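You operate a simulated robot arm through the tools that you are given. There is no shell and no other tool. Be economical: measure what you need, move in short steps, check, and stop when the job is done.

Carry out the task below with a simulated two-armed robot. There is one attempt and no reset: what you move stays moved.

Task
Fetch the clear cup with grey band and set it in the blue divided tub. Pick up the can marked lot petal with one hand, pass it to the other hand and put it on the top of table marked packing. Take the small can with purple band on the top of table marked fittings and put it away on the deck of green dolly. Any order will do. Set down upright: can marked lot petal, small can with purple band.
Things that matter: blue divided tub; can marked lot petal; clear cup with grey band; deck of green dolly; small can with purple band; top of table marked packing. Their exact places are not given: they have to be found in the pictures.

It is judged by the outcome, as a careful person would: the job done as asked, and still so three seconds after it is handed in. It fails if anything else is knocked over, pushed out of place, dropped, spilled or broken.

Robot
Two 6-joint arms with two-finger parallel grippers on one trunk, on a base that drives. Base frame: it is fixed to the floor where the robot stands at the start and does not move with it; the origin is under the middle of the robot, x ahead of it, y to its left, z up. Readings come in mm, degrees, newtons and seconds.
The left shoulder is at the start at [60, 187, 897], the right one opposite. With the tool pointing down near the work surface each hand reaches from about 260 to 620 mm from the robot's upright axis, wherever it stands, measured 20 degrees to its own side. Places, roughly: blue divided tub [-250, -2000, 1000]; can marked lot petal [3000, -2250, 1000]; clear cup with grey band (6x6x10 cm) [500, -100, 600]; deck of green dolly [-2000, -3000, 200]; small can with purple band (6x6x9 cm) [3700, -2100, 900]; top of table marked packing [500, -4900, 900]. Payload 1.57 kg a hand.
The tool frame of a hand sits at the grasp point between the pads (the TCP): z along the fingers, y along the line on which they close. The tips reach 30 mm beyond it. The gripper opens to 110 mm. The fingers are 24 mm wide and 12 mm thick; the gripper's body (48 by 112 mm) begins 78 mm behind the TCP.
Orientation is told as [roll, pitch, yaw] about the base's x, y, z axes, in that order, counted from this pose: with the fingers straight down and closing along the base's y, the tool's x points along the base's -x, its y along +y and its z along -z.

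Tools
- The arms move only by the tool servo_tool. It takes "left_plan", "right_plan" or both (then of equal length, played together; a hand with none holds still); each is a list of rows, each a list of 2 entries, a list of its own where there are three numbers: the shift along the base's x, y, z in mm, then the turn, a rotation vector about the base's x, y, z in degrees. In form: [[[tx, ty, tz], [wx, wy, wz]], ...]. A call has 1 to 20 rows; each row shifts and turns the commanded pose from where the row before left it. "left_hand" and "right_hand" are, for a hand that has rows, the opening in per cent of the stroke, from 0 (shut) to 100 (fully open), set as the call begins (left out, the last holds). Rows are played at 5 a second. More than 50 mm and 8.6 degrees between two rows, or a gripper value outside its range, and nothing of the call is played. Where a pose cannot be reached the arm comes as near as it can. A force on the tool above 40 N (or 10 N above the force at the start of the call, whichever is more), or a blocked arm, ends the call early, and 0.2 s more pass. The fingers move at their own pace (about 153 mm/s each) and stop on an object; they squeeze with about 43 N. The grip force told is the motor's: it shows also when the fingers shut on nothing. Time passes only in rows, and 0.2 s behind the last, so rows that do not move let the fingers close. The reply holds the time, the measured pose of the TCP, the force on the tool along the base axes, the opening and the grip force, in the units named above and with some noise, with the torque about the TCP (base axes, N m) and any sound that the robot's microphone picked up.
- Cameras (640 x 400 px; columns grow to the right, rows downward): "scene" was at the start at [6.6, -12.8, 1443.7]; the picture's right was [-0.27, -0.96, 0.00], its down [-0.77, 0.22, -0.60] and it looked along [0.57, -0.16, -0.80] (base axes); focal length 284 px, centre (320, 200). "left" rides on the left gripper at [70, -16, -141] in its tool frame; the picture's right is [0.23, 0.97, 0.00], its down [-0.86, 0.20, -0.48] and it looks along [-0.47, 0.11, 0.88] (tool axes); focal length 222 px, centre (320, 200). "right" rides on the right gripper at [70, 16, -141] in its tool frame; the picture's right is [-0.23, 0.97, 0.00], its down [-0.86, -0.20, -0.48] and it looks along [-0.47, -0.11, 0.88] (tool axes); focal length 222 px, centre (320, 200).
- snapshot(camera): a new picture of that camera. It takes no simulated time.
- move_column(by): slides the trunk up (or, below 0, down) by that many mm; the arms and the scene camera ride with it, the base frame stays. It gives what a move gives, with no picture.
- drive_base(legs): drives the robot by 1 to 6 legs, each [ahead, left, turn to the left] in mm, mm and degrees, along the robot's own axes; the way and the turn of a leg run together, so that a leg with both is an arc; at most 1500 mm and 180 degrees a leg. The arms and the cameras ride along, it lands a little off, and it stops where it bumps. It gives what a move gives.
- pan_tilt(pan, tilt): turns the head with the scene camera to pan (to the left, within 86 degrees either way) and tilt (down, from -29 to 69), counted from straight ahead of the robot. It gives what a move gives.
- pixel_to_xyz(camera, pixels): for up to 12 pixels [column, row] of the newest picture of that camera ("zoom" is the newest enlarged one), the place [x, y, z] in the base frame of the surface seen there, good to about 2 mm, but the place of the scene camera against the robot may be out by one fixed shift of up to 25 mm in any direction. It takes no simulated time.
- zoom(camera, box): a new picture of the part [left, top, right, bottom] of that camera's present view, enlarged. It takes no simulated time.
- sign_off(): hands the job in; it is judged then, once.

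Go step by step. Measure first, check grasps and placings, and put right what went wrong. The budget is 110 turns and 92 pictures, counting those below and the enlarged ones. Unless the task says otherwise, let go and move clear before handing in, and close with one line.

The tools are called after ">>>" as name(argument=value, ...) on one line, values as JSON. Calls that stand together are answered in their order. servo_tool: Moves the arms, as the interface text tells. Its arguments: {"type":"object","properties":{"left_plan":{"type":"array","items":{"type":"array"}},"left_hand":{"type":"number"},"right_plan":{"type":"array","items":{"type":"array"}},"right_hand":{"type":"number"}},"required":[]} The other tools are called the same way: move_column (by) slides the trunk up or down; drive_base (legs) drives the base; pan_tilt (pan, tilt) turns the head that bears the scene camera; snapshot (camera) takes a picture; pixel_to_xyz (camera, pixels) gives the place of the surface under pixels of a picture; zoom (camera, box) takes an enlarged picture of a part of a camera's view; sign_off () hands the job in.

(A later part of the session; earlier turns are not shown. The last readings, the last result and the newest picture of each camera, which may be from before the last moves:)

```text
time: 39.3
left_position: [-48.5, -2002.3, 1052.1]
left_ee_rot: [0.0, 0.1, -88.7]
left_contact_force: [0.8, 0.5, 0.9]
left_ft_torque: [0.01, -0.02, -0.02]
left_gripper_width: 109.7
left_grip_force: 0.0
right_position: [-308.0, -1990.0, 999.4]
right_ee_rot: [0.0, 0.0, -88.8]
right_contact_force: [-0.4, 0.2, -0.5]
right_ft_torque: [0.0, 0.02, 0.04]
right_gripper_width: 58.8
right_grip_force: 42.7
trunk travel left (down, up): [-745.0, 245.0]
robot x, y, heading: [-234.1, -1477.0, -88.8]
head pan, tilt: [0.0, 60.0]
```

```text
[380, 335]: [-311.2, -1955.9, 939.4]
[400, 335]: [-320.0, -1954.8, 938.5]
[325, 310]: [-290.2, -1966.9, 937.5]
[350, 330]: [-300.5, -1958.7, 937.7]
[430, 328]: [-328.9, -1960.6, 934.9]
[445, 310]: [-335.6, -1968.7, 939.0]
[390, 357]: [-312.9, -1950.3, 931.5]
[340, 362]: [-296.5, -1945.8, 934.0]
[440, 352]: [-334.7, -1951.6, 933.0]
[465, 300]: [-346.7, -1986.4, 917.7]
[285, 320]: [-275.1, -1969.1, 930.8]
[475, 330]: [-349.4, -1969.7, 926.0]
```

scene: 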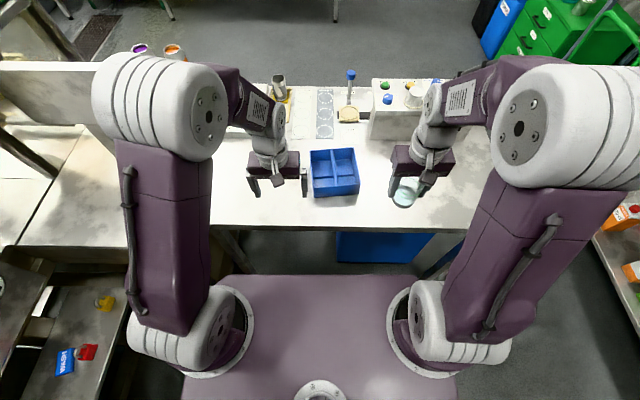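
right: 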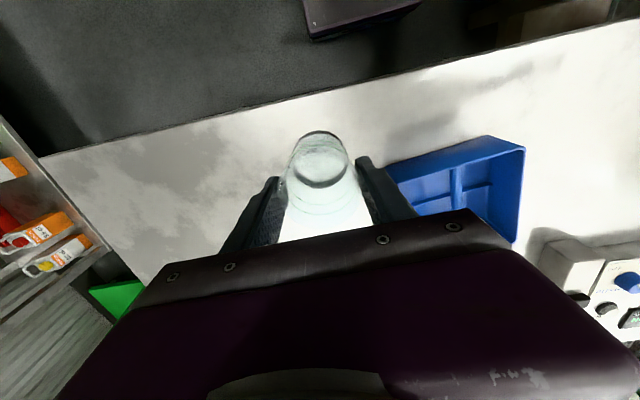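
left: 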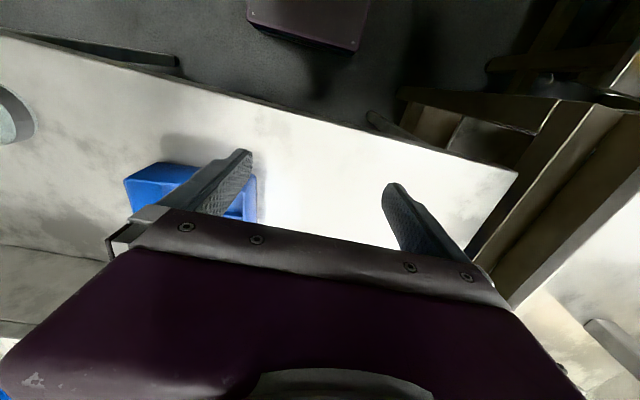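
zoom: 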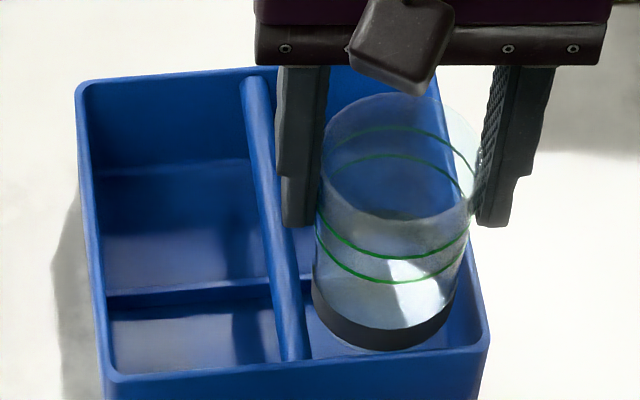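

Cup is well centred over the compartment (within ~2 mm). Nudge (1.5,-1.5) and lower.

>>> servo_tool(right_plan=[[[1.5, -1.5, 0], [0, 0, 0]], [[0, 0, -10], [0, 0, 0]], [[0, 0, -10], [0, 0, 0]], [[0, 0, -10], [0, 0, 0]], [[0, 0, -8], [0, 0, 0]], [[0, 0, -3], [0, 0, 0]], [[0, 0, 0], [0, 0, 0]]])

>>> zoom(camera="scene", box=[300, 140, 380, 190])

```text
time: 40.9
left_position: [-48.8, -2003.5, 1052.0]
left_ee_rot: [-0.1, 0.0, -88.8]
left_contact_force: [-0.2, -0.3, -0.1]
left_ft_torque: [0.01, 0.02, 0.0]
left_gripper_width: 109.9
left_grip_force: 0.1
right_position: [-307.1, -1990.8, 958.5]
right_ee_rot: [0.1, 0.0, -88.8]
right_contact_force: [0.3, -0.5, -0.1]
right_ft_torque: [-0.02, -0.03, -0.02]
right_gripper_width: 58.4
right_grip_force: 43.0
trunk travel left (down, up): [-745.0, 245.0]
robot x, y, heading: [-233.8, -1478.1, -88.9]
head pan, tilt: [0.0, 60.0]
```

```text
8.00 times, centred on (340, 165) of scene
```

zoom: 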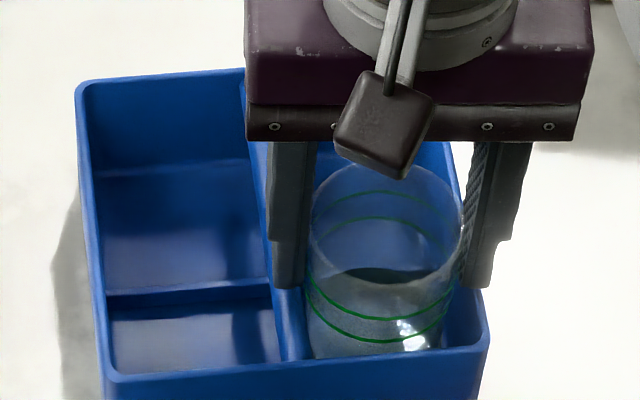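

>>> servo_tool(right_plan=[[[0, 0, -2], [0, 0, 0]], [[0, 0, -2], [0, 0, 0]], [[0, 0, -1.5], [0, 0, 0]], [[0, 0, 0], [0, 0, 0]]])

```text
time: 41.9
left_position: [-47.2, -2002.9, 1052.5]
left_ee_rot: [0.0, 0.0, -88.8]
left_contact_force: [0.4, 0.4, 0.4]
left_ft_torque: [0.04, 0.01, 0.03]
left_gripper_width: 109.9
left_grip_force: 0.1
right_position: [-307.1, -1991.4, 952.7]
right_ee_rot: [0.0, 0.0, -88.8]
right_contact_force: [-0.3, -0.1, -0.2]
right_ft_torque: [0.02, 0.0, -0.01]
right_gripper_width: 58.2
right_grip_force: 43.0
trunk travel left (down, up): [-745.0, 245.0]
robot x, y, heading: [-234.1, -1477.5, -88.7]
head pan, tilt: [0.0, 60.0]
```

>>> servo_tool(right_plan=[[[0, 0, -1.5], [0, 0, 0]], [[0, 0, -1.5], [0, 0, 0]], [[0, 0, 0], [0, 0, 0]]])

```text
time: 42.7
left_position: [-47.5, -1999.8, 1053.6]
left_ee_rot: [0.0, -0.1, -88.8]
left_contact_force: [-0.2, -0.4, 0.0]
left_ft_torque: [0.02, -0.04, -0.01]
left_gripper_width: 109.8
left_grip_force: 0.1
right_position: [-307.3, -1991.1, 951.5]
right_ee_rot: [0.0, -0.4, -88.8]
right_contact_force: [-2.7, -4.0, 27.7]
right_ft_torque: [0.06, 0.38, 0.03]
right_gripper_width: 58.4
right_grip_force: 42.4
trunk travel left (down, up): [-745.0, 245.0]
robot x, y, heading: [-234.7, -1479.0, -88.7]
head pan, tilt: [0.0, 60.0]
```

Floor contact (28 N). Ease off 1.5 mm, open and rise.

>>> servo_tool(right_plan=[[[0, 0, 1.5], [0, 0, 0]], [[0, 0, 0], [0, 0, 0]]])

>>> servo_tool(right_plan=[[[0, 0, 0], [0, 0, 0]], [[0, 0, 0], [0, 0, 0]], [[0, 0, 10], [0, 0, 0]], [[0, 0, 20], [0, 0, 0]], [[0, 0, 40], [0, 0, 0]], [[0, 0, 40], [0, 0, 0]], [[0, 40, 0], [0, 0, 0]], [[0, 40, 0], [0, 0, 0]]], right_hand=75)

>>> zoom(camera="scene", box=[280, 120, 440, 220])

```text
time: 43.3
left_position: [-47.8, -2000.3, 1052.3]
left_ee_rot: [-0.1, -0.1, -88.9]
left_contact_force: [-0.3, 0.4, 0.0]
left_ft_torque: [0.02, 0.0, 0.03]
left_gripper_width: 110.0
left_grip_force: 0.1
right_position: [-306.5, -1992.3, 951.9]
right_ee_rot: [-0.1, -0.1, -88.8]
right_contact_force: [-0.8, -4.9, 18.4]
right_ft_torque: [-0.26, 0.22, 0.07]
right_gripper_width: 58.2
right_grip_force: 43.0
trunk travel left (down, up): [-745.0, 245.0]
robot x, y, heading: [-230.4, -1475.3, -88.8]
head pan, tilt: [0.0, 60.0]
```

```text
time: 45.1
left_position: [-47.9, -2001.0, 1052.4]
left_ee_rot: [0.1, -0.1, -88.9]
left_contact_force: [-0.1, 0.7, 0.1]
left_ft_torque: [-0.04, 0.04, 0.01]
left_gripper_width: 109.9
left_grip_force: 0.2
right_position: [-307.5, -1910.4, 1061.6]
right_ee_rot: [0.0, 0.0, -88.8]
right_contact_force: [-0.4, 0.0, -0.1]
right_ft_torque: [-0.03, 0.0, 0.03]
right_gripper_width: 82.3
right_grip_force: 0.0
trunk travel left (down, up): [-745.0, 245.0]
robot x, y, heading: [-235.7, -1479.5, -88.6]
head pan, tilt: [0.0, 60.0]
```

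```text
4.00 times, centred on (360, 170) of scene
```

zoom: 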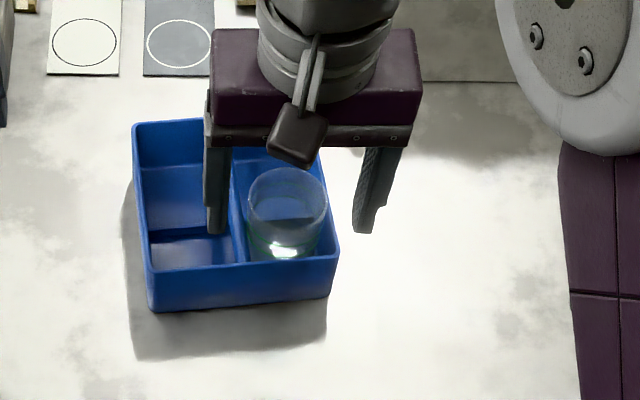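

The cup stands upright in the tub. Now retract hands, back away and survey for the route to the cans.

>>> servo_tool(left_plan=[[[-25, 35, 0], [0, 0, 0]], [[-25, 35, 0], [0, 0, 0]], [[-25, 35, 0], [0, 0, 0]], [[0, 27, 0], [0, 0, 0]], [[0, 20, 0], [0, 0, 0]]], right_plan=[[[-20, 30, 0], [0, 0, 0]], [[-20, 30, 0], [0, 0, 0]], [[-20, 20, 0], [0, 0, 0]], [[-20, 0, 0], [0, 0, 0]], [[-20, 0, 0], [0, 0, 0]]])

>>> pan_tilt(pan=35, tilt=15)

>>> snapshot(camera="scene")

>>> pixel_to_xyz(camera="scene", pixels=[[100, 200], [200, 200], [300, 200], [400, 200], [500, 200], [600, 200], [150, 120], [250, 120], [350, 120], [450, 120], [550, 150], [50, 150]])

```text
time: 46.3
left_position: [-124.7, -1847.0, 1051.0]
left_ee_rot: [-0.1, -0.2, -89.0]
left_contact_force: [0.5, -0.5, 0.4]
left_ft_torque: [-0.03, -0.02, -0.02]
left_gripper_width: 110.1
left_grip_force: 0.0
right_position: [-408.9, -1829.2, 1060.0]
right_ee_rot: [0.0, 0.0, -88.8]
right_contact_force: [0.3, 0.2, -0.1]
right_ft_torque: [-0.02, 0.0, 0.01]
right_gripper_width: 82.6
right_grip_force: 0.1
trunk travel left (down, up): [-745.0, 245.0]
robot x, y, heading: [-230.7, -1477.1, -89.0]
head pan, tilt: [0.0, 60.0]
```

```text
time: 47.5
left_position: [-126.1, -1848.1, 1050.2]
left_ee_rot: [0.0, 0.1, -88.8]
left_contact_force: [0.1, 0.5, 0.0]
left_ft_torque: [0.0, -0.01, 0.02]
left_gripper_width: 110.0
left_grip_force: 0.0
right_position: [-406.3, -1831.7, 1059.1]
right_ee_rot: [0.0, 0.0, -88.8]
right_contact_force: [-0.4, 0.1, -0.4]
right_ft_torque: [0.01, -0.01, -0.01]
right_gripper_width: 82.5
right_grip_force: 0.1
trunk travel left (down, up): [-745.0, 245.0]
robot x, y, heading: [-232.6, -1476.5, -88.4]
head pan, tilt: [35.0, 15.0]
```

```text
59 pictures are left
```

scene: 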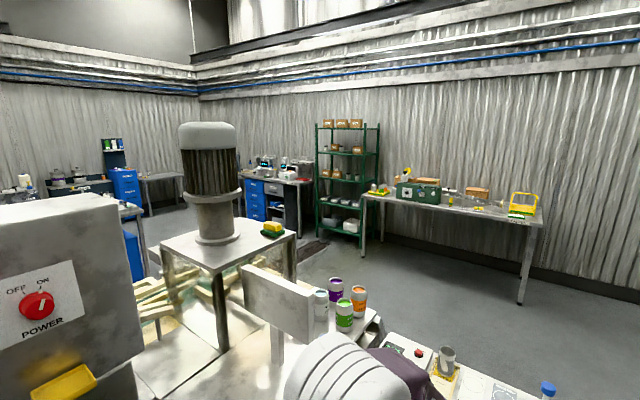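

```text
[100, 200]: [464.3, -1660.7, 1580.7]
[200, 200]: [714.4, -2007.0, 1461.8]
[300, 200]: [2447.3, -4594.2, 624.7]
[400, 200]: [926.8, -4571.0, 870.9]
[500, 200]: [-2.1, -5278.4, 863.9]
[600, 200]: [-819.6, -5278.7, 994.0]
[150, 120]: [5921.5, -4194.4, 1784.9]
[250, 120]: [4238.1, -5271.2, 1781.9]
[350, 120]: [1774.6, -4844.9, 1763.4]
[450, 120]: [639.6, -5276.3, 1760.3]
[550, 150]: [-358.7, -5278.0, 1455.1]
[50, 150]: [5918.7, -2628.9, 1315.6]
```

Packing table lies at x 0–1000, y −4550…; the cans are beyond the machine, so I'll go round the tub table's right end (x≈-1200) to the far aisle.

>>> drive_base(legs=[[-300, 0, 0], [0, -960, -1], [1200, 0, 0]])

>>> pan_tilt(pan=0, tilt=30)

>>> snapshot(camera="scene")

>>> pixel_to_xyz(camera="scene", pixels=[[320, 200], [200, 200], [440, 200], [500, 250], [100, 250], [380, 120], [320, 100], [420, 160], [460, 180], [250, 120]])

```text
time: 59.7
left_position: [-1099.5, -2728.8, 1051.4]
left_ee_rot: [-0.1, 0.0, -89.4]
left_contact_force: [0.2, 0.5, -0.1]
left_ft_torque: [0.03, -0.03, 0.01]
left_gripper_width: 110.1
left_grip_force: 0.1
right_position: [-1382.6, -2708.0, 1059.6]
right_ee_rot: [0.0, 0.0, -89.5]
right_contact_force: [-0.6, -0.5, 0.3]
right_ft_torque: [-0.02, -0.02, -0.01]
right_gripper_width: 82.3
right_grip_force: 0.1
trunk travel left (down, up): [-745.0, 245.0]
robot x, y, heading: [-1205.6, -2355.1, -89.8]
head pan, tilt: [35.0, 15.0]
```

```text
time: 60.7
left_position: [-1098.9, -2728.9, 1050.4]
left_ee_rot: [0.0, 0.1, -89.5]
left_contact_force: [-0.8, 0.0, 0.4]
left_ft_torque: [0.0, -0.01, 0.01]
left_gripper_width: 109.7
left_grip_force: 0.1
right_position: [-1381.3, -2707.7, 1059.7]
right_ee_rot: [-0.1, 0.0, -89.6]
right_contact_force: [1.2, 1.3, -0.2]
right_ft_torque: [-0.01, -0.04, 0.03]
right_gripper_width: 82.4
right_grip_force: 0.1
trunk travel left (down, up): [-745.0, 245.0]
robot x, y, heading: [-1202.8, -2354.9, -89.4]
head pan, tilt: [0.0, 30.0]
```

```text
58 pictures are left
```

scene: 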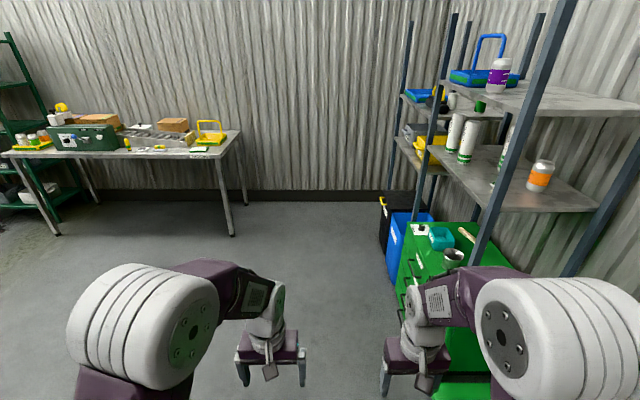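

```text
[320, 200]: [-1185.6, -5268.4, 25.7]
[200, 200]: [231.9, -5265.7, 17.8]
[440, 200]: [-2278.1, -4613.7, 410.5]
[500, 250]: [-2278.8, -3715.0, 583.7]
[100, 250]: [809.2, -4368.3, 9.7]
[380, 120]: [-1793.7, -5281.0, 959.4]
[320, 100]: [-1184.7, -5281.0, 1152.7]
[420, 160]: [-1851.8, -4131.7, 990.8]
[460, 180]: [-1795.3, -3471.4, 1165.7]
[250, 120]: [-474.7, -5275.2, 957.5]
```

While here, look at the green dolly on the right.

>>> pan_tilt(pan=-50, tilt=45)

>>> snapshot(camera="scene")

>>> pixel_to_xyz(camera="scene", pixels=[[320, 200], [280, 150], [350, 250], [250, 200], [400, 150], [300, 300], [200, 150], [350, 180], [320, 120], [240, 260]])

```text
time: 61.9
left_position: [-1100.2, -2729.6, 1049.7]
left_ee_rot: [0.0, 0.0, -89.5]
left_contact_force: [0.1, -0.2, -0.1]
left_ft_torque: [0.0, -0.02, 0.01]
left_gripper_width: 110.3
left_grip_force: 0.0
right_position: [-1381.8, -2709.0, 1060.8]
right_ee_rot: [0.0, 0.0, -89.6]
right_contact_force: [0.9, 0.5, -0.6]
right_ft_torque: [0.02, 0.02, 0.02]
right_gripper_width: 82.3
right_grip_force: 0.1
trunk travel left (down, up): [-745.0, 245.0]
robot x, y, heading: [-1201.2, -2354.0, -89.4]
head pan, tilt: [-50.0, 45.0]
```

```text
57 pictures are left
```

scene: 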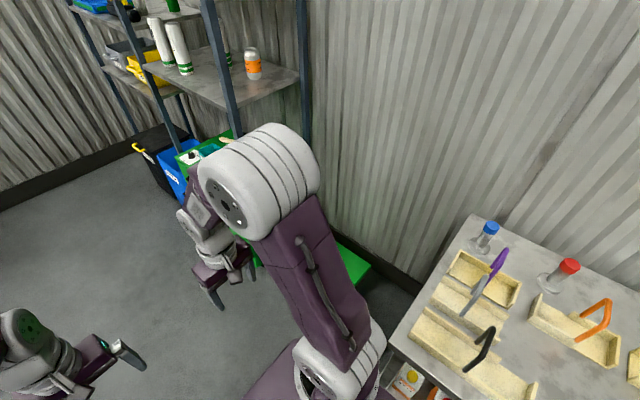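

```text
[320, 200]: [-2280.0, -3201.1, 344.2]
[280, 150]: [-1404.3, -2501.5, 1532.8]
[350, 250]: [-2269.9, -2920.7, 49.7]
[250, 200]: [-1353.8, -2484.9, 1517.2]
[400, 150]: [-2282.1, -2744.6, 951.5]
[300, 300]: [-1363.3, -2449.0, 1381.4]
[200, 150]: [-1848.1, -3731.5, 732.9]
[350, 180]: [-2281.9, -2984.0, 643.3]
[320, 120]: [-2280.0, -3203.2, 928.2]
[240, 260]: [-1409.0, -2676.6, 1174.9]
```

Continue into the aisle at y≈-3400 and turn to face +x.

>>> drive_base(legs=[[1050, 0, 0], [0, 0, 89.5], [1500, 0, 0]])

>>> pan_tilt(pan=10, tilt=15)

>>> snapshot(camera="scene")

>>> pixel_to_xyz(camera="scene", pixels=[[320, 200], [200, 200], [440, 200], [260, 200], [380, 200], [320, 250], [250, 250], [400, 250], [320, 160], [250, 160], [380, 160], [200, 160]])

```text
time: 78.2
left_position: [658.9, -3374.5, 1050.6]
left_ee_rot: [0.0, 0.0, -0.5]
left_contact_force: [0.7, -0.1, -0.2]
left_ft_torque: [0.01, -0.03, -0.01]
left_gripper_width: 110.1
left_grip_force: 0.1
right_position: [634.7, -3657.2, 1060.8]
right_ee_rot: [0.0, 0.0, -0.5]
right_contact_force: [-1.0, -1.0, 0.0]
right_ft_torque: [0.02, -0.01, -0.03]
right_gripper_width: 82.6
right_grip_force: 0.1
trunk travel left (down, up): [-745.0, 245.0]
robot x, y, heading: [288.1, -3475.8, -0.4]
head pan, tilt: [-50.0, 45.0]
```

```text
time: 79.5
left_position: [659.3, -3376.2, 1050.9]
left_ee_rot: [0.1, 0.0, -0.5]
left_contact_force: [0.3, 0.2, 0.1]
left_ft_torque: [-0.02, 0.01, -0.04]
left_gripper_width: 110.0
left_grip_force: 0.1
right_position: [634.1, -3658.2, 1059.9]
right_ee_rot: [0.0, 0.0, -0.5]
right_contact_force: [-0.1, -0.3, 0.5]
right_ft_torque: [0.01, 0.01, 0.04]
right_gripper_width: 82.3
right_grip_force: 0.1
trunk travel left (down, up): [-745.0, 245.0]
robot x, y, heading: [286.9, -3470.8, -0.5]
head pan, tilt: [10.0, 15.0]
```

```text
56 pictures are left
```

scene: 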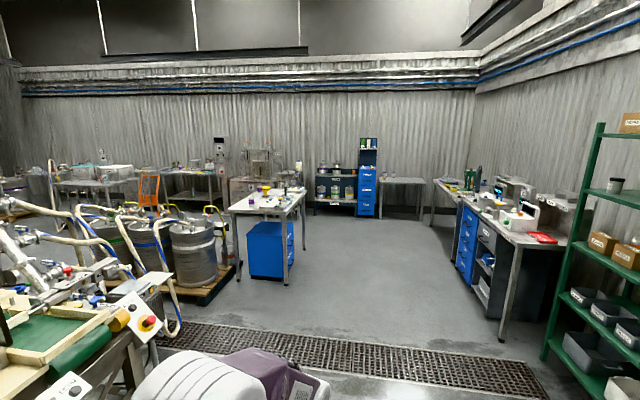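

```text
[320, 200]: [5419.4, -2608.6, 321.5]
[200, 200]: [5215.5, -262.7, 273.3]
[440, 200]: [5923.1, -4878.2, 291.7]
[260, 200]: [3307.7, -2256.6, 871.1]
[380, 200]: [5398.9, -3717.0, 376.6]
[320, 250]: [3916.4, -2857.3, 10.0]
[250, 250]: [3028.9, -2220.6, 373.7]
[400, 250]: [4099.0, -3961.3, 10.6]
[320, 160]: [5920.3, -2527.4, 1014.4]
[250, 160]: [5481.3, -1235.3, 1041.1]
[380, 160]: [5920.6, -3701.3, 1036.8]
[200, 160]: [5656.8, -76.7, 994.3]
```

The table at (265,205), x≈3000–3700, y≈-2250, holds the cans. Drive closer and look.

>>> drive_base(legs=[[1400, 0, 0.5]])

>>> pan_tilt(pan=38, tilt=20)

>>> snapshot(camera="scene")

>>> zoom(camera="scene", box=[200, 110, 440, 260])

```text
time: 86.5
left_position: [2045.3, -3350.2, 1051.8]
left_ee_rot: [-0.1, 0.1, 1.5]
left_contact_force: [0.1, 0.5, -0.2]
left_ft_torque: [-0.01, 0.0, 0.0]
left_gripper_width: 110.0
left_grip_force: 0.1
right_position: [2028.9, -3633.1, 1059.7]
right_ee_rot: [-0.1, 0.0, 1.6]
right_contact_force: [0.2, -0.1, 0.1]
right_ft_torque: [0.0, -0.03, -0.01]
right_gripper_width: 82.4
right_grip_force: 0.2
trunk travel left (down, up): [-745.0, 245.0]
robot x, y, heading: [1672.3, -3463.5, 1.5]
head pan, tilt: [10.0, 15.0]
```

```text
time: 87.4
left_position: [2044.4, -3350.6, 1050.7]
left_ee_rot: [0.0, 0.0, 1.6]
left_contact_force: [0.2, 0.6, 0.2]
left_ft_torque: [0.02, 0.03, 0.02]
left_gripper_width: 110.0
left_grip_force: 0.1
right_position: [2029.9, -3633.3, 1060.5]
right_ee_rot: [0.0, -0.1, 1.6]
right_contact_force: [-0.9, 0.4, 0.1]
right_ft_torque: [-0.01, 0.04, -0.02]
right_gripper_width: 82.4
right_grip_force: 0.1
trunk travel left (down, up): [-745.0, 245.0]
robot x, y, heading: [1676.4, -3460.1, 1.7]
head pan, tilt: [38.0, 20.0]
```

```text
55 pictures are left
```

scene: 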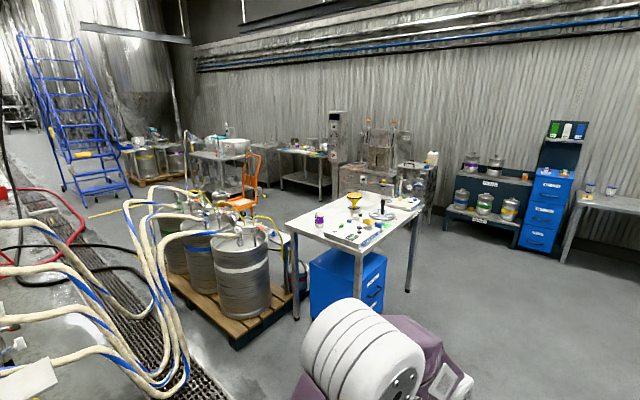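

```text
2.67 times, centred on (320, 185) of scene
```

zoom: 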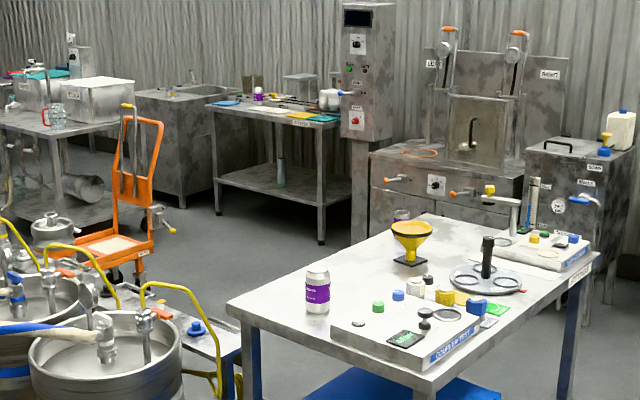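

>>> zoom(camera="scene", box=[280, 180, 440, 280])

>>> pixel_to_xyz(camera="zoom", pixels=[[157, 165], [157, 150], [157, 190], [328, 55], [25, 215], [345, 330], [560, 120], [330, 40], [310, 95], [300, 350], [190, 190], [240, 90]])

```text
4.00 times, centred on (360, 230) of scene
```

zoom: 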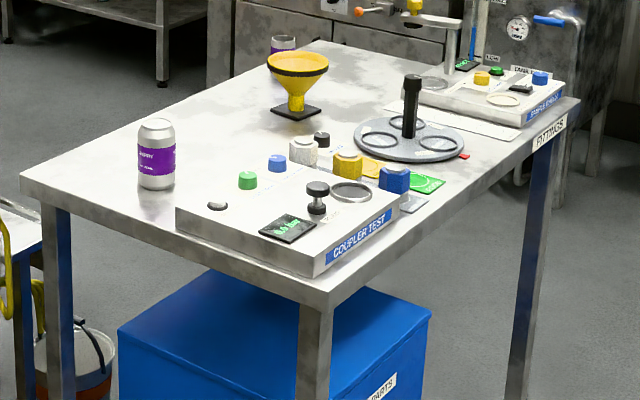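

```text
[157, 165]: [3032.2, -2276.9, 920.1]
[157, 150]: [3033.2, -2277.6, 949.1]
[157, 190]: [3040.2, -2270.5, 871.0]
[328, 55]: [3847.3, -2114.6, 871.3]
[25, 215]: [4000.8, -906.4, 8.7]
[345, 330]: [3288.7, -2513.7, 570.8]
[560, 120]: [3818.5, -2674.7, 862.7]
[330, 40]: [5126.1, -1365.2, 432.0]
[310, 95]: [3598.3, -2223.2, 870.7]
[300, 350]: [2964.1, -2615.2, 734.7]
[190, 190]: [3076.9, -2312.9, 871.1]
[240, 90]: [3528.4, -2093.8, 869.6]
```

>>> zoom(camera="scene", box=[305, 180, 369, 230])

>>> pixel_to_xyz(camera="zoom", pixels=[[90, 300], [140, 300], [110, 245], [455, 80], [440, 85], [468, 85], [455, 60]])

>>> pixel_to_xyz(camera="scene", pixels=[[240, 330], [290, 290], [220, 340], [280, 320], [300, 260], [295, 315], [260, 300], [410, 290], [240, 205], [380, 180], [450, 230], [420, 260]])

```text
8.00 times, centred on (337, 205) of scene
```

zoom: 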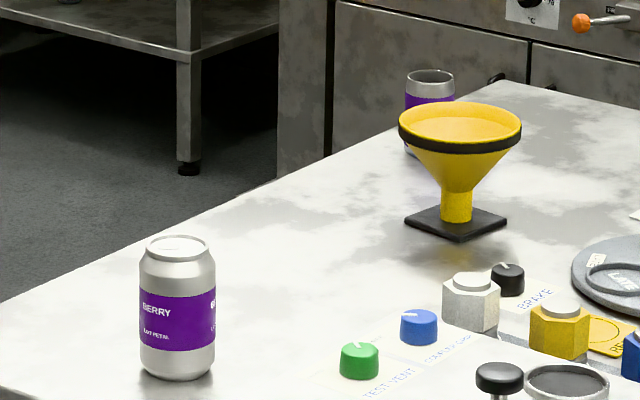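

```text
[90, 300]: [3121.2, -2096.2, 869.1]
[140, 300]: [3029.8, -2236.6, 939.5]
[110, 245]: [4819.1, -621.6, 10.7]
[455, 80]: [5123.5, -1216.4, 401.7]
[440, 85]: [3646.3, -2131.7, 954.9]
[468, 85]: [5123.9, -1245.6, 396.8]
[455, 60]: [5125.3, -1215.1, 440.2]
```

```text
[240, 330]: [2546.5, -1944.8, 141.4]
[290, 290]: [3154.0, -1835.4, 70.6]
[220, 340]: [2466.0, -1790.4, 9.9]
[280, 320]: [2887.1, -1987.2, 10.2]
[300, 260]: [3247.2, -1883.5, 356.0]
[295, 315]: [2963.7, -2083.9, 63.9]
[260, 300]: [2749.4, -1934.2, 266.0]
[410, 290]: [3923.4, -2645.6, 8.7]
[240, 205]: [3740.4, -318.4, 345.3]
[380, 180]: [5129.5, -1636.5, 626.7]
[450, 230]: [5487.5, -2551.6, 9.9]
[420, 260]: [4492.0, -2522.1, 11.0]
```

The front can reads "BERRY … LOT PETAL" at about (3062,-2268); the small purple can stands behind the yellow funnel near (3670,-2125). I'll stand before the table's near end, left hand for the first pick.

>>> drive_base(legs=[[870, 0, -1.6], [0, 1040, 0]])

>>> pan_tilt(pan=15, tilt=50)

>>> snapshot(camera="scene")

>>> snapshot(camera="left")

```text
time: 97.0
left_position: [2900.9, -2286.5, 1050.4]
left_ee_rot: [0.0, -0.1, 0.1]
left_contact_force: [0.7, 0.6, -0.1]
left_ft_torque: [-0.03, 0.03, -0.02]
left_gripper_width: 110.1
left_grip_force: 0.1
right_position: [2879.6, -2567.6, 1060.1]
right_ee_rot: [0.0, 0.0, 0.0]
right_contact_force: [0.3, -1.2, 0.2]
right_ft_torque: [-0.01, -0.03, 0.03]
right_gripper_width: 82.6
right_grip_force: 0.1
trunk travel left (down, up): [-745.0, 245.0]
robot x, y, heading: [2527.2, -2387.8, 0.2]
head pan, tilt: [38.0, 20.0]
```

```text
time: 97.9
left_position: [2902.1, -2286.4, 1051.5]
left_ee_rot: [0.0, 0.0, 0.0]
left_contact_force: [-0.7, 0.1, 0.8]
left_ft_torque: [-0.01, 0.02, -0.01]
left_gripper_width: 109.8
left_grip_force: 0.0
right_position: [2878.6, -2569.1, 1058.9]
right_ee_rot: [0.1, 0.0, 0.0]
right_contact_force: [0.4, -0.3, 0.0]
right_ft_torque: [0.01, -0.01, 0.02]
right_gripper_width: 82.6
right_grip_force: 0.1
trunk travel left (down, up): [-745.0, 245.0]
robot x, y, heading: [2531.2, -2384.4, 0.1]
head pan, tilt: [15.0, 50.0]
```

```text
51 pictures are left
```

scene: 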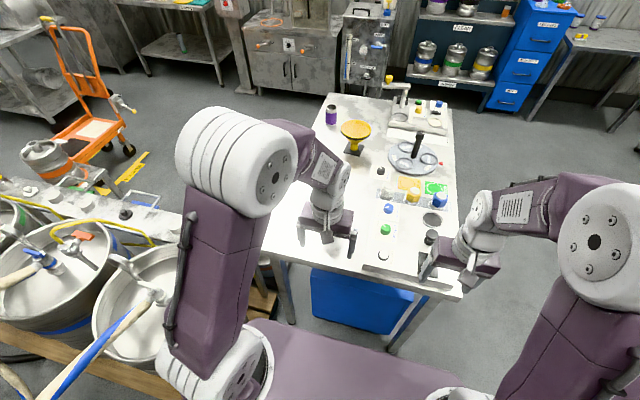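

```text
50 pictures are left
```

left: 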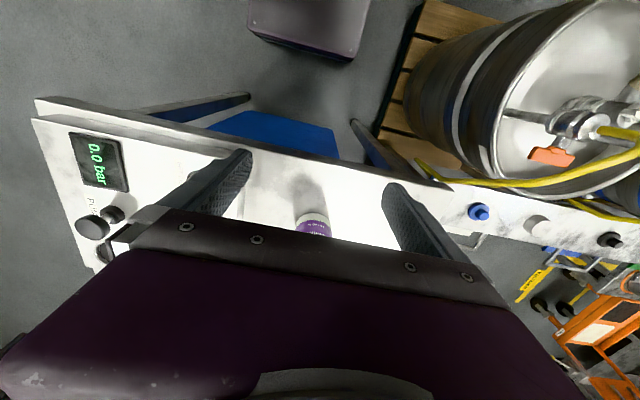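

The can is straight ahead of the left hand. Tilt the left hand 50° forward so it can grip the can low, leaving the top for the right hand.

>>> servo_tool(left_plan=[[[0, 2, 0], [0, -7.15, 0]], [[0, 2, 0], [0, -7.15, 0]], [[0, 2, 0], [0, -7.15, 0]], [[0, 2, 0], [0, -7.15, 0]], [[0, 2, 0], [0, -7.15, 0]], [[0, 2, 0], [0, -7.15, 0]], [[0, 2, 0], [0, -7.1, 0]], [[0, 0, 0], [0, 0, 0]]])

>>> snapshot(camera="left")

>>> pixel_to_xyz(camera="left", pixels=[[320, 130], [320, 160], [320, 190], [300, 160], [340, 160], [320, 110], [320, 100], [290, 130], [350, 130]])

```text
time: 99.7
left_position: [2944.6, -2278.5, 1056.5]
left_ee_rot: [3.4, -40.5, 0.0]
left_contact_force: [0.5, 0.0, 0.6]
left_ft_torque: [-0.02, -0.02, -0.02]
left_gripper_width: 110.0
left_grip_force: 0.1
left hand out of reach, approached as far as the arm can: row 4, 5, 6, 7
right_position: [2878.9, -2567.4, 1058.9]
right_ee_rot: [0.0, 0.0, -0.1]
right_contact_force: [-0.5, -0.5, 0.6]
right_ft_torque: [0.0, -0.04, 0.02]
right_gripper_width: 82.4
right_grip_force: 0.0
trunk travel left (down, up): [-745.0, 245.0]
robot x, y, heading: [2531.6, -2387.6, 0.3]
head pan, tilt: [15.0, 50.0]
```

```text
49 pictures are left
```

left: 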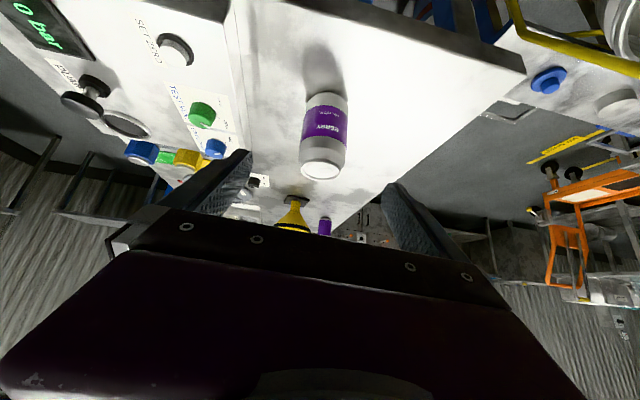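

```text
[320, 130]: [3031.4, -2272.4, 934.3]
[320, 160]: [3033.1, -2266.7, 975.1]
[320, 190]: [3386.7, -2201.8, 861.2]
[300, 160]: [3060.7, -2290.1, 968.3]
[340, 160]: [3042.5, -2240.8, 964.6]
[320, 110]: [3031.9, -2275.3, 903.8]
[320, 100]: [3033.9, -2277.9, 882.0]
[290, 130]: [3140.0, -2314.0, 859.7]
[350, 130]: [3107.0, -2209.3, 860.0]
```

The tilted pose is cramped that close in; moving forward should be reachable. Can centre ≈ (3064,-2267), base z=860. Advance to a pre-grasp point along the tool axis.

>>> servo_tool(left_plan=[[[25, 2, -29], [0, 0, 0]], [[25, 2, -29], [0, 0, 0]], [[25, 1, -29], [0, 0, 0]], [[0, 0, 0], [0, 0, 0]]])

>>> snapshot(camera="left")

```text
time: 100.7
left_position: [3019.0, -2274.6, 968.0]
left_ee_rot: [3.3, -40.6, 0.0]
left_contact_force: [0.3, 0.1, 0.1]
left_ft_torque: [0.0, 0.0, -0.02]
left_gripper_width: 110.1
left_grip_force: 0.1
right_position: [2879.3, -2568.6, 1061.2]
right_ee_rot: [0.0, -0.1, -0.1]
right_contact_force: [-0.5, 0.8, 0.6]
right_ft_torque: [0.02, 0.02, 0.01]
right_gripper_width: 82.7
right_grip_force: 0.1
trunk travel left (down, up): [-745.0, 245.0]
robot x, y, heading: [2529.0, -2386.1, 0.1]
head pan, tilt: [15.0, 50.0]
```

```text
48 pictures are left
```

left: 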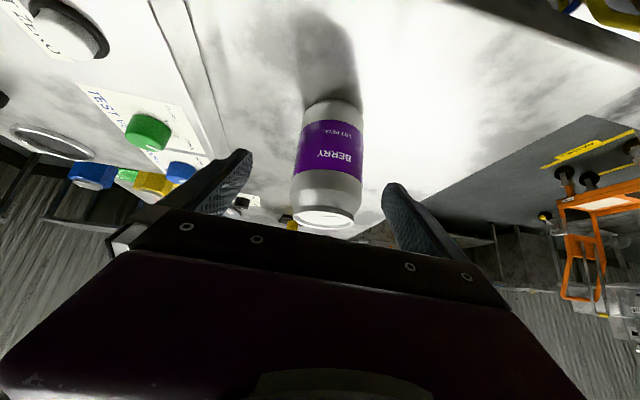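

>>> servo_tool(left_plan=[[[0, 4, 0], [-3.4, 0, 0]], [[0, 3, 0], [0, -7, 0]], [[0, 0, 0], [0, 0, 0]]])

```text
time: 101.5
left_position: [3049.1, -2288.7, 999.9]
left_ee_rot: [0.5, -46.9, 2.2]
left_contact_force: [-0.1, -1.3, 0.7]
left_ft_torque: [0.01, 0.02, -0.01]
left_gripper_width: 110.1
left_grip_force: 0.0
left hand out of reach, approached as far as the arm can: row 1, 2
right_position: [2879.7, -2568.4, 1059.4]
right_ee_rot: [0.0, 0.0, -0.1]
right_contact_force: [0.1, 0.2, 0.0]
right_ft_torque: [0.01, 0.02, 0.01]
right_gripper_width: 82.8
right_grip_force: 0.1
trunk travel left (down, up): [-745.0, 245.0]
robot x, y, heading: [2526.8, -2388.9, 0.1]
head pan, tilt: [15.0, 50.0]
```

The wrist is too near the shoulder; back the base 100 mm to give the tilt room.

>>> drive_base(legs=[[-100, 0, 0]])

>>> servo_tool(left_plan=[[[10, 10, -15], [0, 0, -2.2]], [[10, 6, -15], [0, -3.5, 0]], [[8, 5, -6], [0, 0, 0]], [[0, 0, 0], [0, 0, 0]]])

>>> snapshot(camera="left")

>>> pixel_to_xyz(camera="left", pixels=[[320, 130], [310, 150], [330, 150], [320, 180], [320, 110], [300, 150], [345, 150]])

```text
time: 102.7
left_position: [2947.0, -2289.4, 998.2]
left_ee_rot: [0.5, -46.7, 2.1]
left_contact_force: [0.3, -0.1, 0.1]
left_ft_torque: [0.01, 0.01, 0.02]
left_gripper_width: 109.9
left_grip_force: 0.1
right_position: [2776.3, -2569.0, 1058.9]
right_ee_rot: [0.0, -0.1, 0.0]
right_contact_force: [-0.4, -0.3, -0.6]
right_ft_torque: [0.05, -0.02, 0.0]
right_gripper_width: 82.5
right_grip_force: 0.1
trunk travel left (down, up): [-745.0, 245.0]
robot x, y, heading: [2425.6, -2382.2, -0.2]
head pan, tilt: [15.0, 50.0]
```

```text
time: 103.7
left_position: [2994.9, -2285.2, 977.9]
left_ee_rot: [1.3, -50.0, -0.8]
left_contact_force: [-0.7, -0.2, -0.6]
left_ft_torque: [0.01, 0.01, 0.01]
left_gripper_width: 109.8
left_grip_force: 0.2
left hand out of reach, approached as far as the arm can: row 1, 2, 3
right_position: [2777.2, -2567.3, 1059.3]
right_ee_rot: [0.2, 0.0, -0.2]
right_contact_force: [0.4, -0.1, -0.2]
right_ft_torque: [-0.01, 0.04, -0.01]
right_gripper_width: 82.7
right_grip_force: 0.0
trunk travel left (down, up): [-745.0, 245.0]
robot x, y, heading: [2426.7, -2384.3, 0.1]
head pan, tilt: [15.0, 50.0]
```

```text
47 pictures are left
```

left: 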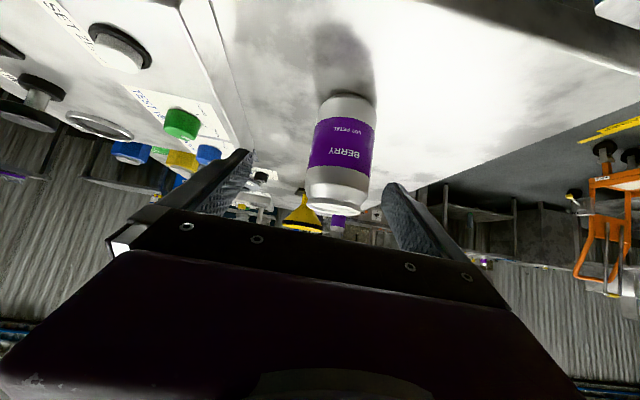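

```text
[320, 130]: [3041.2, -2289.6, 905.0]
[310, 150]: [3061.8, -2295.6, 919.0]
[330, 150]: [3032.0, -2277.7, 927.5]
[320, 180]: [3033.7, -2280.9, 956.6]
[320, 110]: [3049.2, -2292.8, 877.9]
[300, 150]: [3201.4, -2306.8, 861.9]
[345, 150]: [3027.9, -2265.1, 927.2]
```

Can centre is (3061,-2264), r≈33. Align y and go to the pre-grasp point.

>>> servo_tool(left_plan=[[[-5, 10, -8], [0, 0, 0]], [[-3, 11, -14], [0, 0, 0]], [[0, 0, 0], [0, 0, 0]]])

```text
time: 104.5
left_position: [3001.0, -2283.2, 973.1]
left_ee_rot: [1.5, -50.1, -0.7]
left_contact_force: [-0.7, 0.4, -0.1]
left_ft_torque: [0.02, -0.02, 0.03]
left_gripper_width: 109.9
left_grip_force: 0.0
left hand out of reach, approached as far as the arm can: row 1, 2
right_position: [2776.7, -2569.6, 1060.4]
right_ee_rot: [0.1, 0.1, -0.1]
right_contact_force: [-0.1, 0.0, -0.9]
right_ft_torque: [-0.02, 0.03, 0.0]
right_gripper_width: 82.5
right_grip_force: 0.0
trunk travel left (down, up): [-745.0, 245.0]
robot x, y, heading: [2429.6, -2389.1, 0.0]
head pan, tilt: [15.0, 50.0]
```

The tilt is limited by the high shoulder. Back away, lower the trunk, raise both hands relative to it, then come back.

>>> drive_base(legs=[[-300, 0, 0]])

>>> move_column(by=-250)

>>> servo_tool(left_plan=[[[-5, 10, 45], [0, 0, 0]], [[-5, 0, 45], [0, 0, 0]], [[-5, 0, 45], [0, 0, 0]], [[-5, 0, 45], [0, 0, 0]], [[-5, 0, 45], [0, 0, 0]], [[0, 0, 0], [0, 0, 0]]], right_plan=[[[0, 0, 45], [0, 0, 0]], [[0, 0, 45], [0, 0, 0]], [[0, 0, 45], [0, 0, 0]], [[0, 0, 45], [0, 0, 0]], [[0, 0, 45], [0, 0, 0]], [[0, 0, 0], [0, 0, 0]]])

```text
time: 106.6
left_position: [2694.4, -2286.6, 971.9]
left_ee_rot: [1.5, -50.0, -1.3]
left_contact_force: [-0.4, 0.8, 0.0]
left_ft_torque: [-0.01, 0.01, -0.02]
left_gripper_width: 109.8
left_grip_force: 0.0
right_position: [2466.8, -2570.8, 1058.9]
right_ee_rot: [0.1, 0.2, -0.6]
right_contact_force: [0.7, 0.9, 0.6]
right_ft_torque: [-0.02, -0.01, -0.02]
right_gripper_width: 82.6
right_grip_force: 0.1
trunk travel left (down, up): [-745.0, 245.0]
robot x, y, heading: [2123.8, -2381.4, -0.4]
head pan, tilt: [15.0, 50.0]
```

```text
time: 109.1
left_position: [2692.8, -2285.3, 723.0]
left_ee_rot: [1.6, -50.0, -1.3]
left_contact_force: [-0.2, 0.0, 0.2]
left_ft_torque: [0.0, 0.03, 0.02]
left_gripper_width: 109.8
left_grip_force: 0.1
right_position: [2465.7, -2569.5, 810.1]
right_ee_rot: [0.0, 0.0, -0.7]
right_contact_force: [0.2, 0.2, -0.3]
right_ft_torque: [0.03, 0.0, 0.0]
right_gripper_width: 82.7
right_grip_force: 0.1
trunk travel left (down, up): [-495.0, 495.0]
robot x, y, heading: [2116.9, -2385.4, -0.9]
head pan, tilt: [15.0, 50.0]
```

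```text
time: 110.5
left_position: [2670.6, -2278.3, 949.8]
left_ee_rot: [1.5, -50.2, -1.3]
left_contact_force: [-0.5, -0.3, -0.1]
left_ft_torque: [-0.01, 0.01, -0.02]
left_gripper_width: 110.2
left_grip_force: 0.0
right_position: [2466.4, -2569.5, 1037.4]
right_ee_rot: [0.0, 0.1, -0.7]
right_contact_force: [0.3, -0.1, 0.2]
right_ft_torque: [0.02, 0.03, 0.0]
right_gripper_width: 82.7
right_grip_force: 0.1
trunk travel left (down, up): [-495.0, 495.0]
robot x, y, heading: [2122.0, -2382.2, -0.7]
head pan, tilt: [15.0, 50.0]
```

>>> servo_tool(left_plan=[[[0, 10, 5], [-1.5, 0, 1.3]], [[0, 4, 5], [0, 0, 0]], [[0, 0, 0], [0, 0, 0]]])

>>> drive_base(legs=[[280, 0, 0.7]])

>>> snapshot(camera="left")

>>> pixel_to_xyz(camera="left", pixels=[[320, 130], [310, 150], [330, 150], [320, 160], [320, 110], [300, 150], [345, 150], [320, 90]])

```text
time: 111.3
left_position: [2670.6, -2263.1, 958.4]
left_ee_rot: [-0.9, -50.1, 1.8]
left_contact_force: [0.5, -0.1, 0.7]
left_ft_torque: [-0.01, 0.01, -0.02]
left_gripper_width: 110.3
left_grip_force: 0.1
right_position: [2465.6, -2569.8, 1036.7]
right_ee_rot: [0.0, 0.1, -0.7]
right_contact_force: [0.4, 0.3, -0.2]
right_ft_torque: [0.0, -0.02, 0.0]
right_gripper_width: 82.8
right_grip_force: 0.1
trunk travel left (down, up): [-495.0, 495.0]
robot x, y, heading: [2118.0, -2386.0, -0.7]
head pan, tilt: [15.0, 50.0]
```

```text
time: 113.3
left_position: [2945.8, -2261.1, 957.5]
left_ee_rot: [-0.8, -50.0, 2.3]
left_contact_force: [0.1, 0.2, 0.1]
left_ft_torque: [0.0, -0.01, 0.02]
left_gripper_width: 109.9
left_grip_force: 0.0
right_position: [2744.6, -2569.0, 1036.6]
right_ee_rot: [0.0, 0.0, -0.3]
right_contact_force: [0.5, -0.5, -0.3]
right_ft_torque: [-0.03, 0.04, -0.05]
right_gripper_width: 82.3
right_grip_force: 0.1
trunk travel left (down, up): [-495.0, 495.0]
robot x, y, heading: [2394.3, -2392.0, -0.4]
head pan, tilt: [15.0, 50.0]
```

```text
46 pictures are left
```

left: 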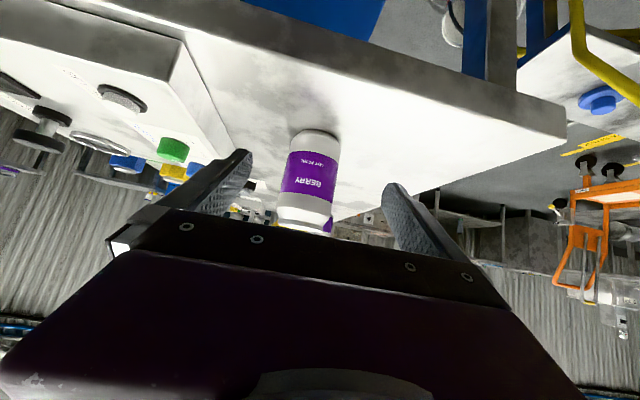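

```text
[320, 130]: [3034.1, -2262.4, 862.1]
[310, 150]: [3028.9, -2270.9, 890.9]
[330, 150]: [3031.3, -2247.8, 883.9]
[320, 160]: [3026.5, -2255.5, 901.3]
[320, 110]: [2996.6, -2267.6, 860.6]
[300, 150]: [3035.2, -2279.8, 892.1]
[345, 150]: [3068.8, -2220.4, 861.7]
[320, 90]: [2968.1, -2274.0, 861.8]
```

Can centre ≈ (3060,-2262). Advance along the tool axis to straddle it low.

>>> servo_tool(left_plan=[[[20, -0.5, -1.5], [0, 0, -1]], [[17, -0.5, -1.5], [0, 0, -1]], [[18, 0, -15], [0, 0, 0]], [[18, 0, -15], [0, 0, 0]], [[17, 0, -14], [0, 0, 0]], [[16, 0, -12], [0, 0, 0]], [[0, 0, 0], [0, 0, 0]]])

>>> snapshot(camera="left")

```text
time: 114.9
left_position: [3051.3, -2263.3, 900.0]
left_ee_rot: [-0.8, -50.1, 0.2]
left_contact_force: [-0.4, 1.0, 0.3]
left_ft_torque: [0.02, 0.01, -0.02]
left_gripper_width: 110.5
left_grip_force: 0.0
right_position: [2743.6, -2570.8, 1036.7]
right_ee_rot: [0.0, 0.1, -0.3]
right_contact_force: [-0.2, 0.6, 0.9]
right_ft_torque: [-0.01, -0.01, -0.02]
right_gripper_width: 82.7
right_grip_force: 0.1
trunk travel left (down, up): [-495.0, 495.0]
robot x, y, heading: [2395.2, -2389.8, -0.1]
head pan, tilt: [15.0, 50.0]
```

```text
45 pictures are left
```

left: 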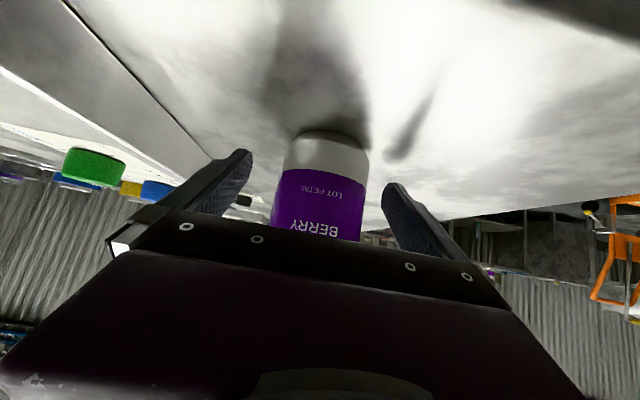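

Straddled well. Down 5 mm, close and lift.

>>> servo_tool(left_plan=[[[0, 0, -5], [0, 0, 0]], [[0, 0, 0], [0, 0, 0]]])

>>> servo_tool(left_plan=[[[0, 0, 0], [0, 0, 0]], [[0, 0, 0], [0, 0, 0]], [[0, 0, 0], [0, 0, 0]], [[0, 0, 10], [0, 0, 0]], [[0, 0, 20], [0, 0, 0]], [[0, 0, 0], [0, 0, 0]]], left_hand=0)

>>> snapshot(camera="scene")

```text
time: 115.5
left_position: [3052.0, -2262.3, 893.9]
left_ee_rot: [-0.8, -50.1, 0.3]
left_contact_force: [-0.3, -0.2, 0.3]
left_ft_torque: [0.0, -0.04, -0.04]
left_gripper_width: 109.9
left_grip_force: 0.0
right_position: [2743.2, -2569.7, 1037.0]
right_ee_rot: [-0.1, 0.0, -0.3]
right_contact_force: [0.9, 0.0, 0.1]
right_ft_torque: [-0.02, 0.01, 0.0]
right_gripper_width: 82.7
right_grip_force: 0.1
trunk travel left (down, up): [-495.0, 495.0]
robot x, y, heading: [2393.7, -2386.4, -0.4]
head pan, tilt: [15.0, 50.0]
```

```text
time: 116.9
left_position: [3051.8, -2261.9, 924.9]
left_ee_rot: [-0.8, -50.0, 0.3]
left_contact_force: [-0.3, -0.6, -3.1]
left_ft_torque: [0.01, 0.03, 0.01]
left_gripper_width: 65.1
left_grip_force: 42.7
right_position: [2744.8, -2569.8, 1037.1]
right_ee_rot: [0.1, 0.0, -0.3]
right_contact_force: [-0.5, -0.1, 0.8]
right_ft_torque: [-0.01, 0.01, 0.03]
right_gripper_width: 82.6
right_grip_force: 0.0
trunk travel left (down, up): [-495.0, 495.0]
robot x, y, heading: [2397.2, -2386.8, -0.2]
head pan, tilt: [15.0, 50.0]
```

```text
44 pictures are left
```

scene: 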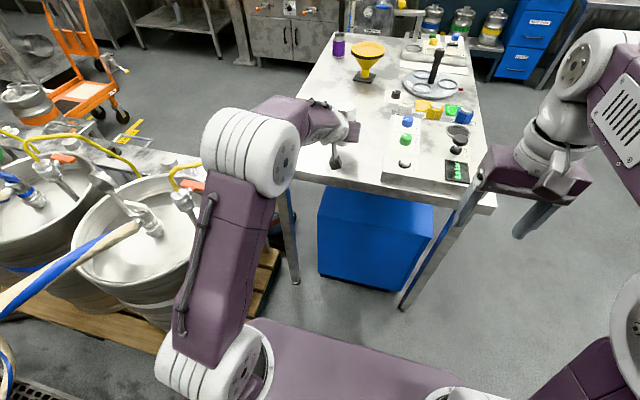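

Can is held (65 mm). Back into open floor, and bring the can to mid-front, lower.

>>> drive_base(legs=[[-400, 0, 0.3]])

>>> servo_tool(left_plan=[[[-10, -25, -15], [0, 0, 0]], [[-10, -25, -15], [0, 0, 0]], [[-10, -25, -15], [0, 0, 0]], [[-10, -25, -15], [0, 0, 0]], [[-10, -25, -15], [0, 0, 0]], [[0, 0, 0], [0, 0, 0]]])

>>> pan_tilt(pan=0, tilt=50)

>>> snapshot(camera="scene")

```text
time: 119.4
left_position: [2653.1, -2255.0, 923.4]
left_ee_rot: [-0.8, -50.1, 0.9]
left_contact_force: [-1.0, 0.9, -3.9]
left_ft_torque: [0.0, 0.01, 0.0]
left_gripper_width: 64.6
left_grip_force: 42.5
right_position: [2348.1, -2565.4, 1035.3]
right_ee_rot: [0.0, 0.0, 0.4]
right_contact_force: [0.0, 0.5, 0.0]
right_ft_torque: [0.04, -0.05, 0.01]
right_gripper_width: 82.5
right_grip_force: 0.1
trunk travel left (down, up): [-495.0, 495.0]
robot x, y, heading: [2000.5, -2386.9, 0.3]
head pan, tilt: [15.0, 50.0]
```

```text
time: 120.8
left_position: [2601.9, -2380.2, 846.7]
left_ee_rot: [-0.8, -50.0, 0.8]
left_contact_force: [0.1, -0.5, -3.9]
left_ft_torque: [-0.05, 0.04, 0.03]
left_gripper_width: 64.9
left_grip_force: 42.6
right_position: [2349.7, -2565.3, 1037.1]
right_ee_rot: [0.0, 0.0, 0.4]
right_contact_force: [0.1, -0.4, -0.1]
right_ft_torque: [-0.03, -0.02, 0.0]
right_gripper_width: 82.4
right_grip_force: 0.1
trunk travel left (down, up): [-495.0, 495.0]
robot x, y, heading: [1997.6, -2386.2, 0.3]
head pan, tilt: [15.0, 50.0]
```

```text
time: 121.5
left_position: [2602.8, -2379.9, 846.6]
left_ee_rot: [-0.7, -50.0, 1.0]
left_contact_force: [-0.5, -1.3, -3.0]
left_ft_torque: [0.03, 0.03, 0.02]
left_gripper_width: 64.7
left_grip_force: 42.9
right_position: [2348.3, -2566.2, 1035.1]
right_ee_rot: [-0.1, 0.0, 0.4]
right_contact_force: [-0.1, -0.2, 0.0]
right_ft_torque: [-0.02, 0.04, 0.03]
right_gripper_width: 82.3
right_grip_force: 0.1
trunk travel left (down, up): [-495.0, 495.0]
robot x, y, heading: [1999.4, -2387.2, 0.2]
head pan, tilt: [0.0, 50.0]
```

```text
43 pictures are left
```

scene: 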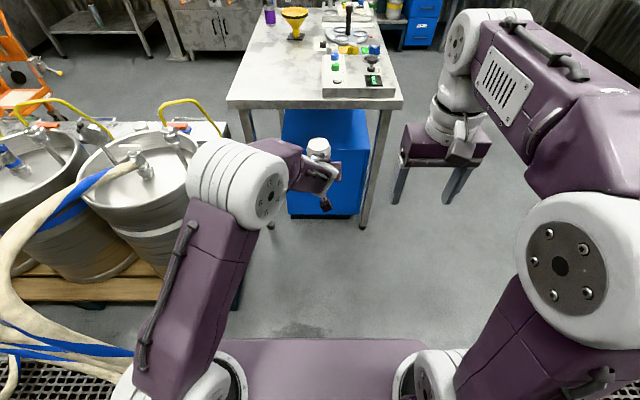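

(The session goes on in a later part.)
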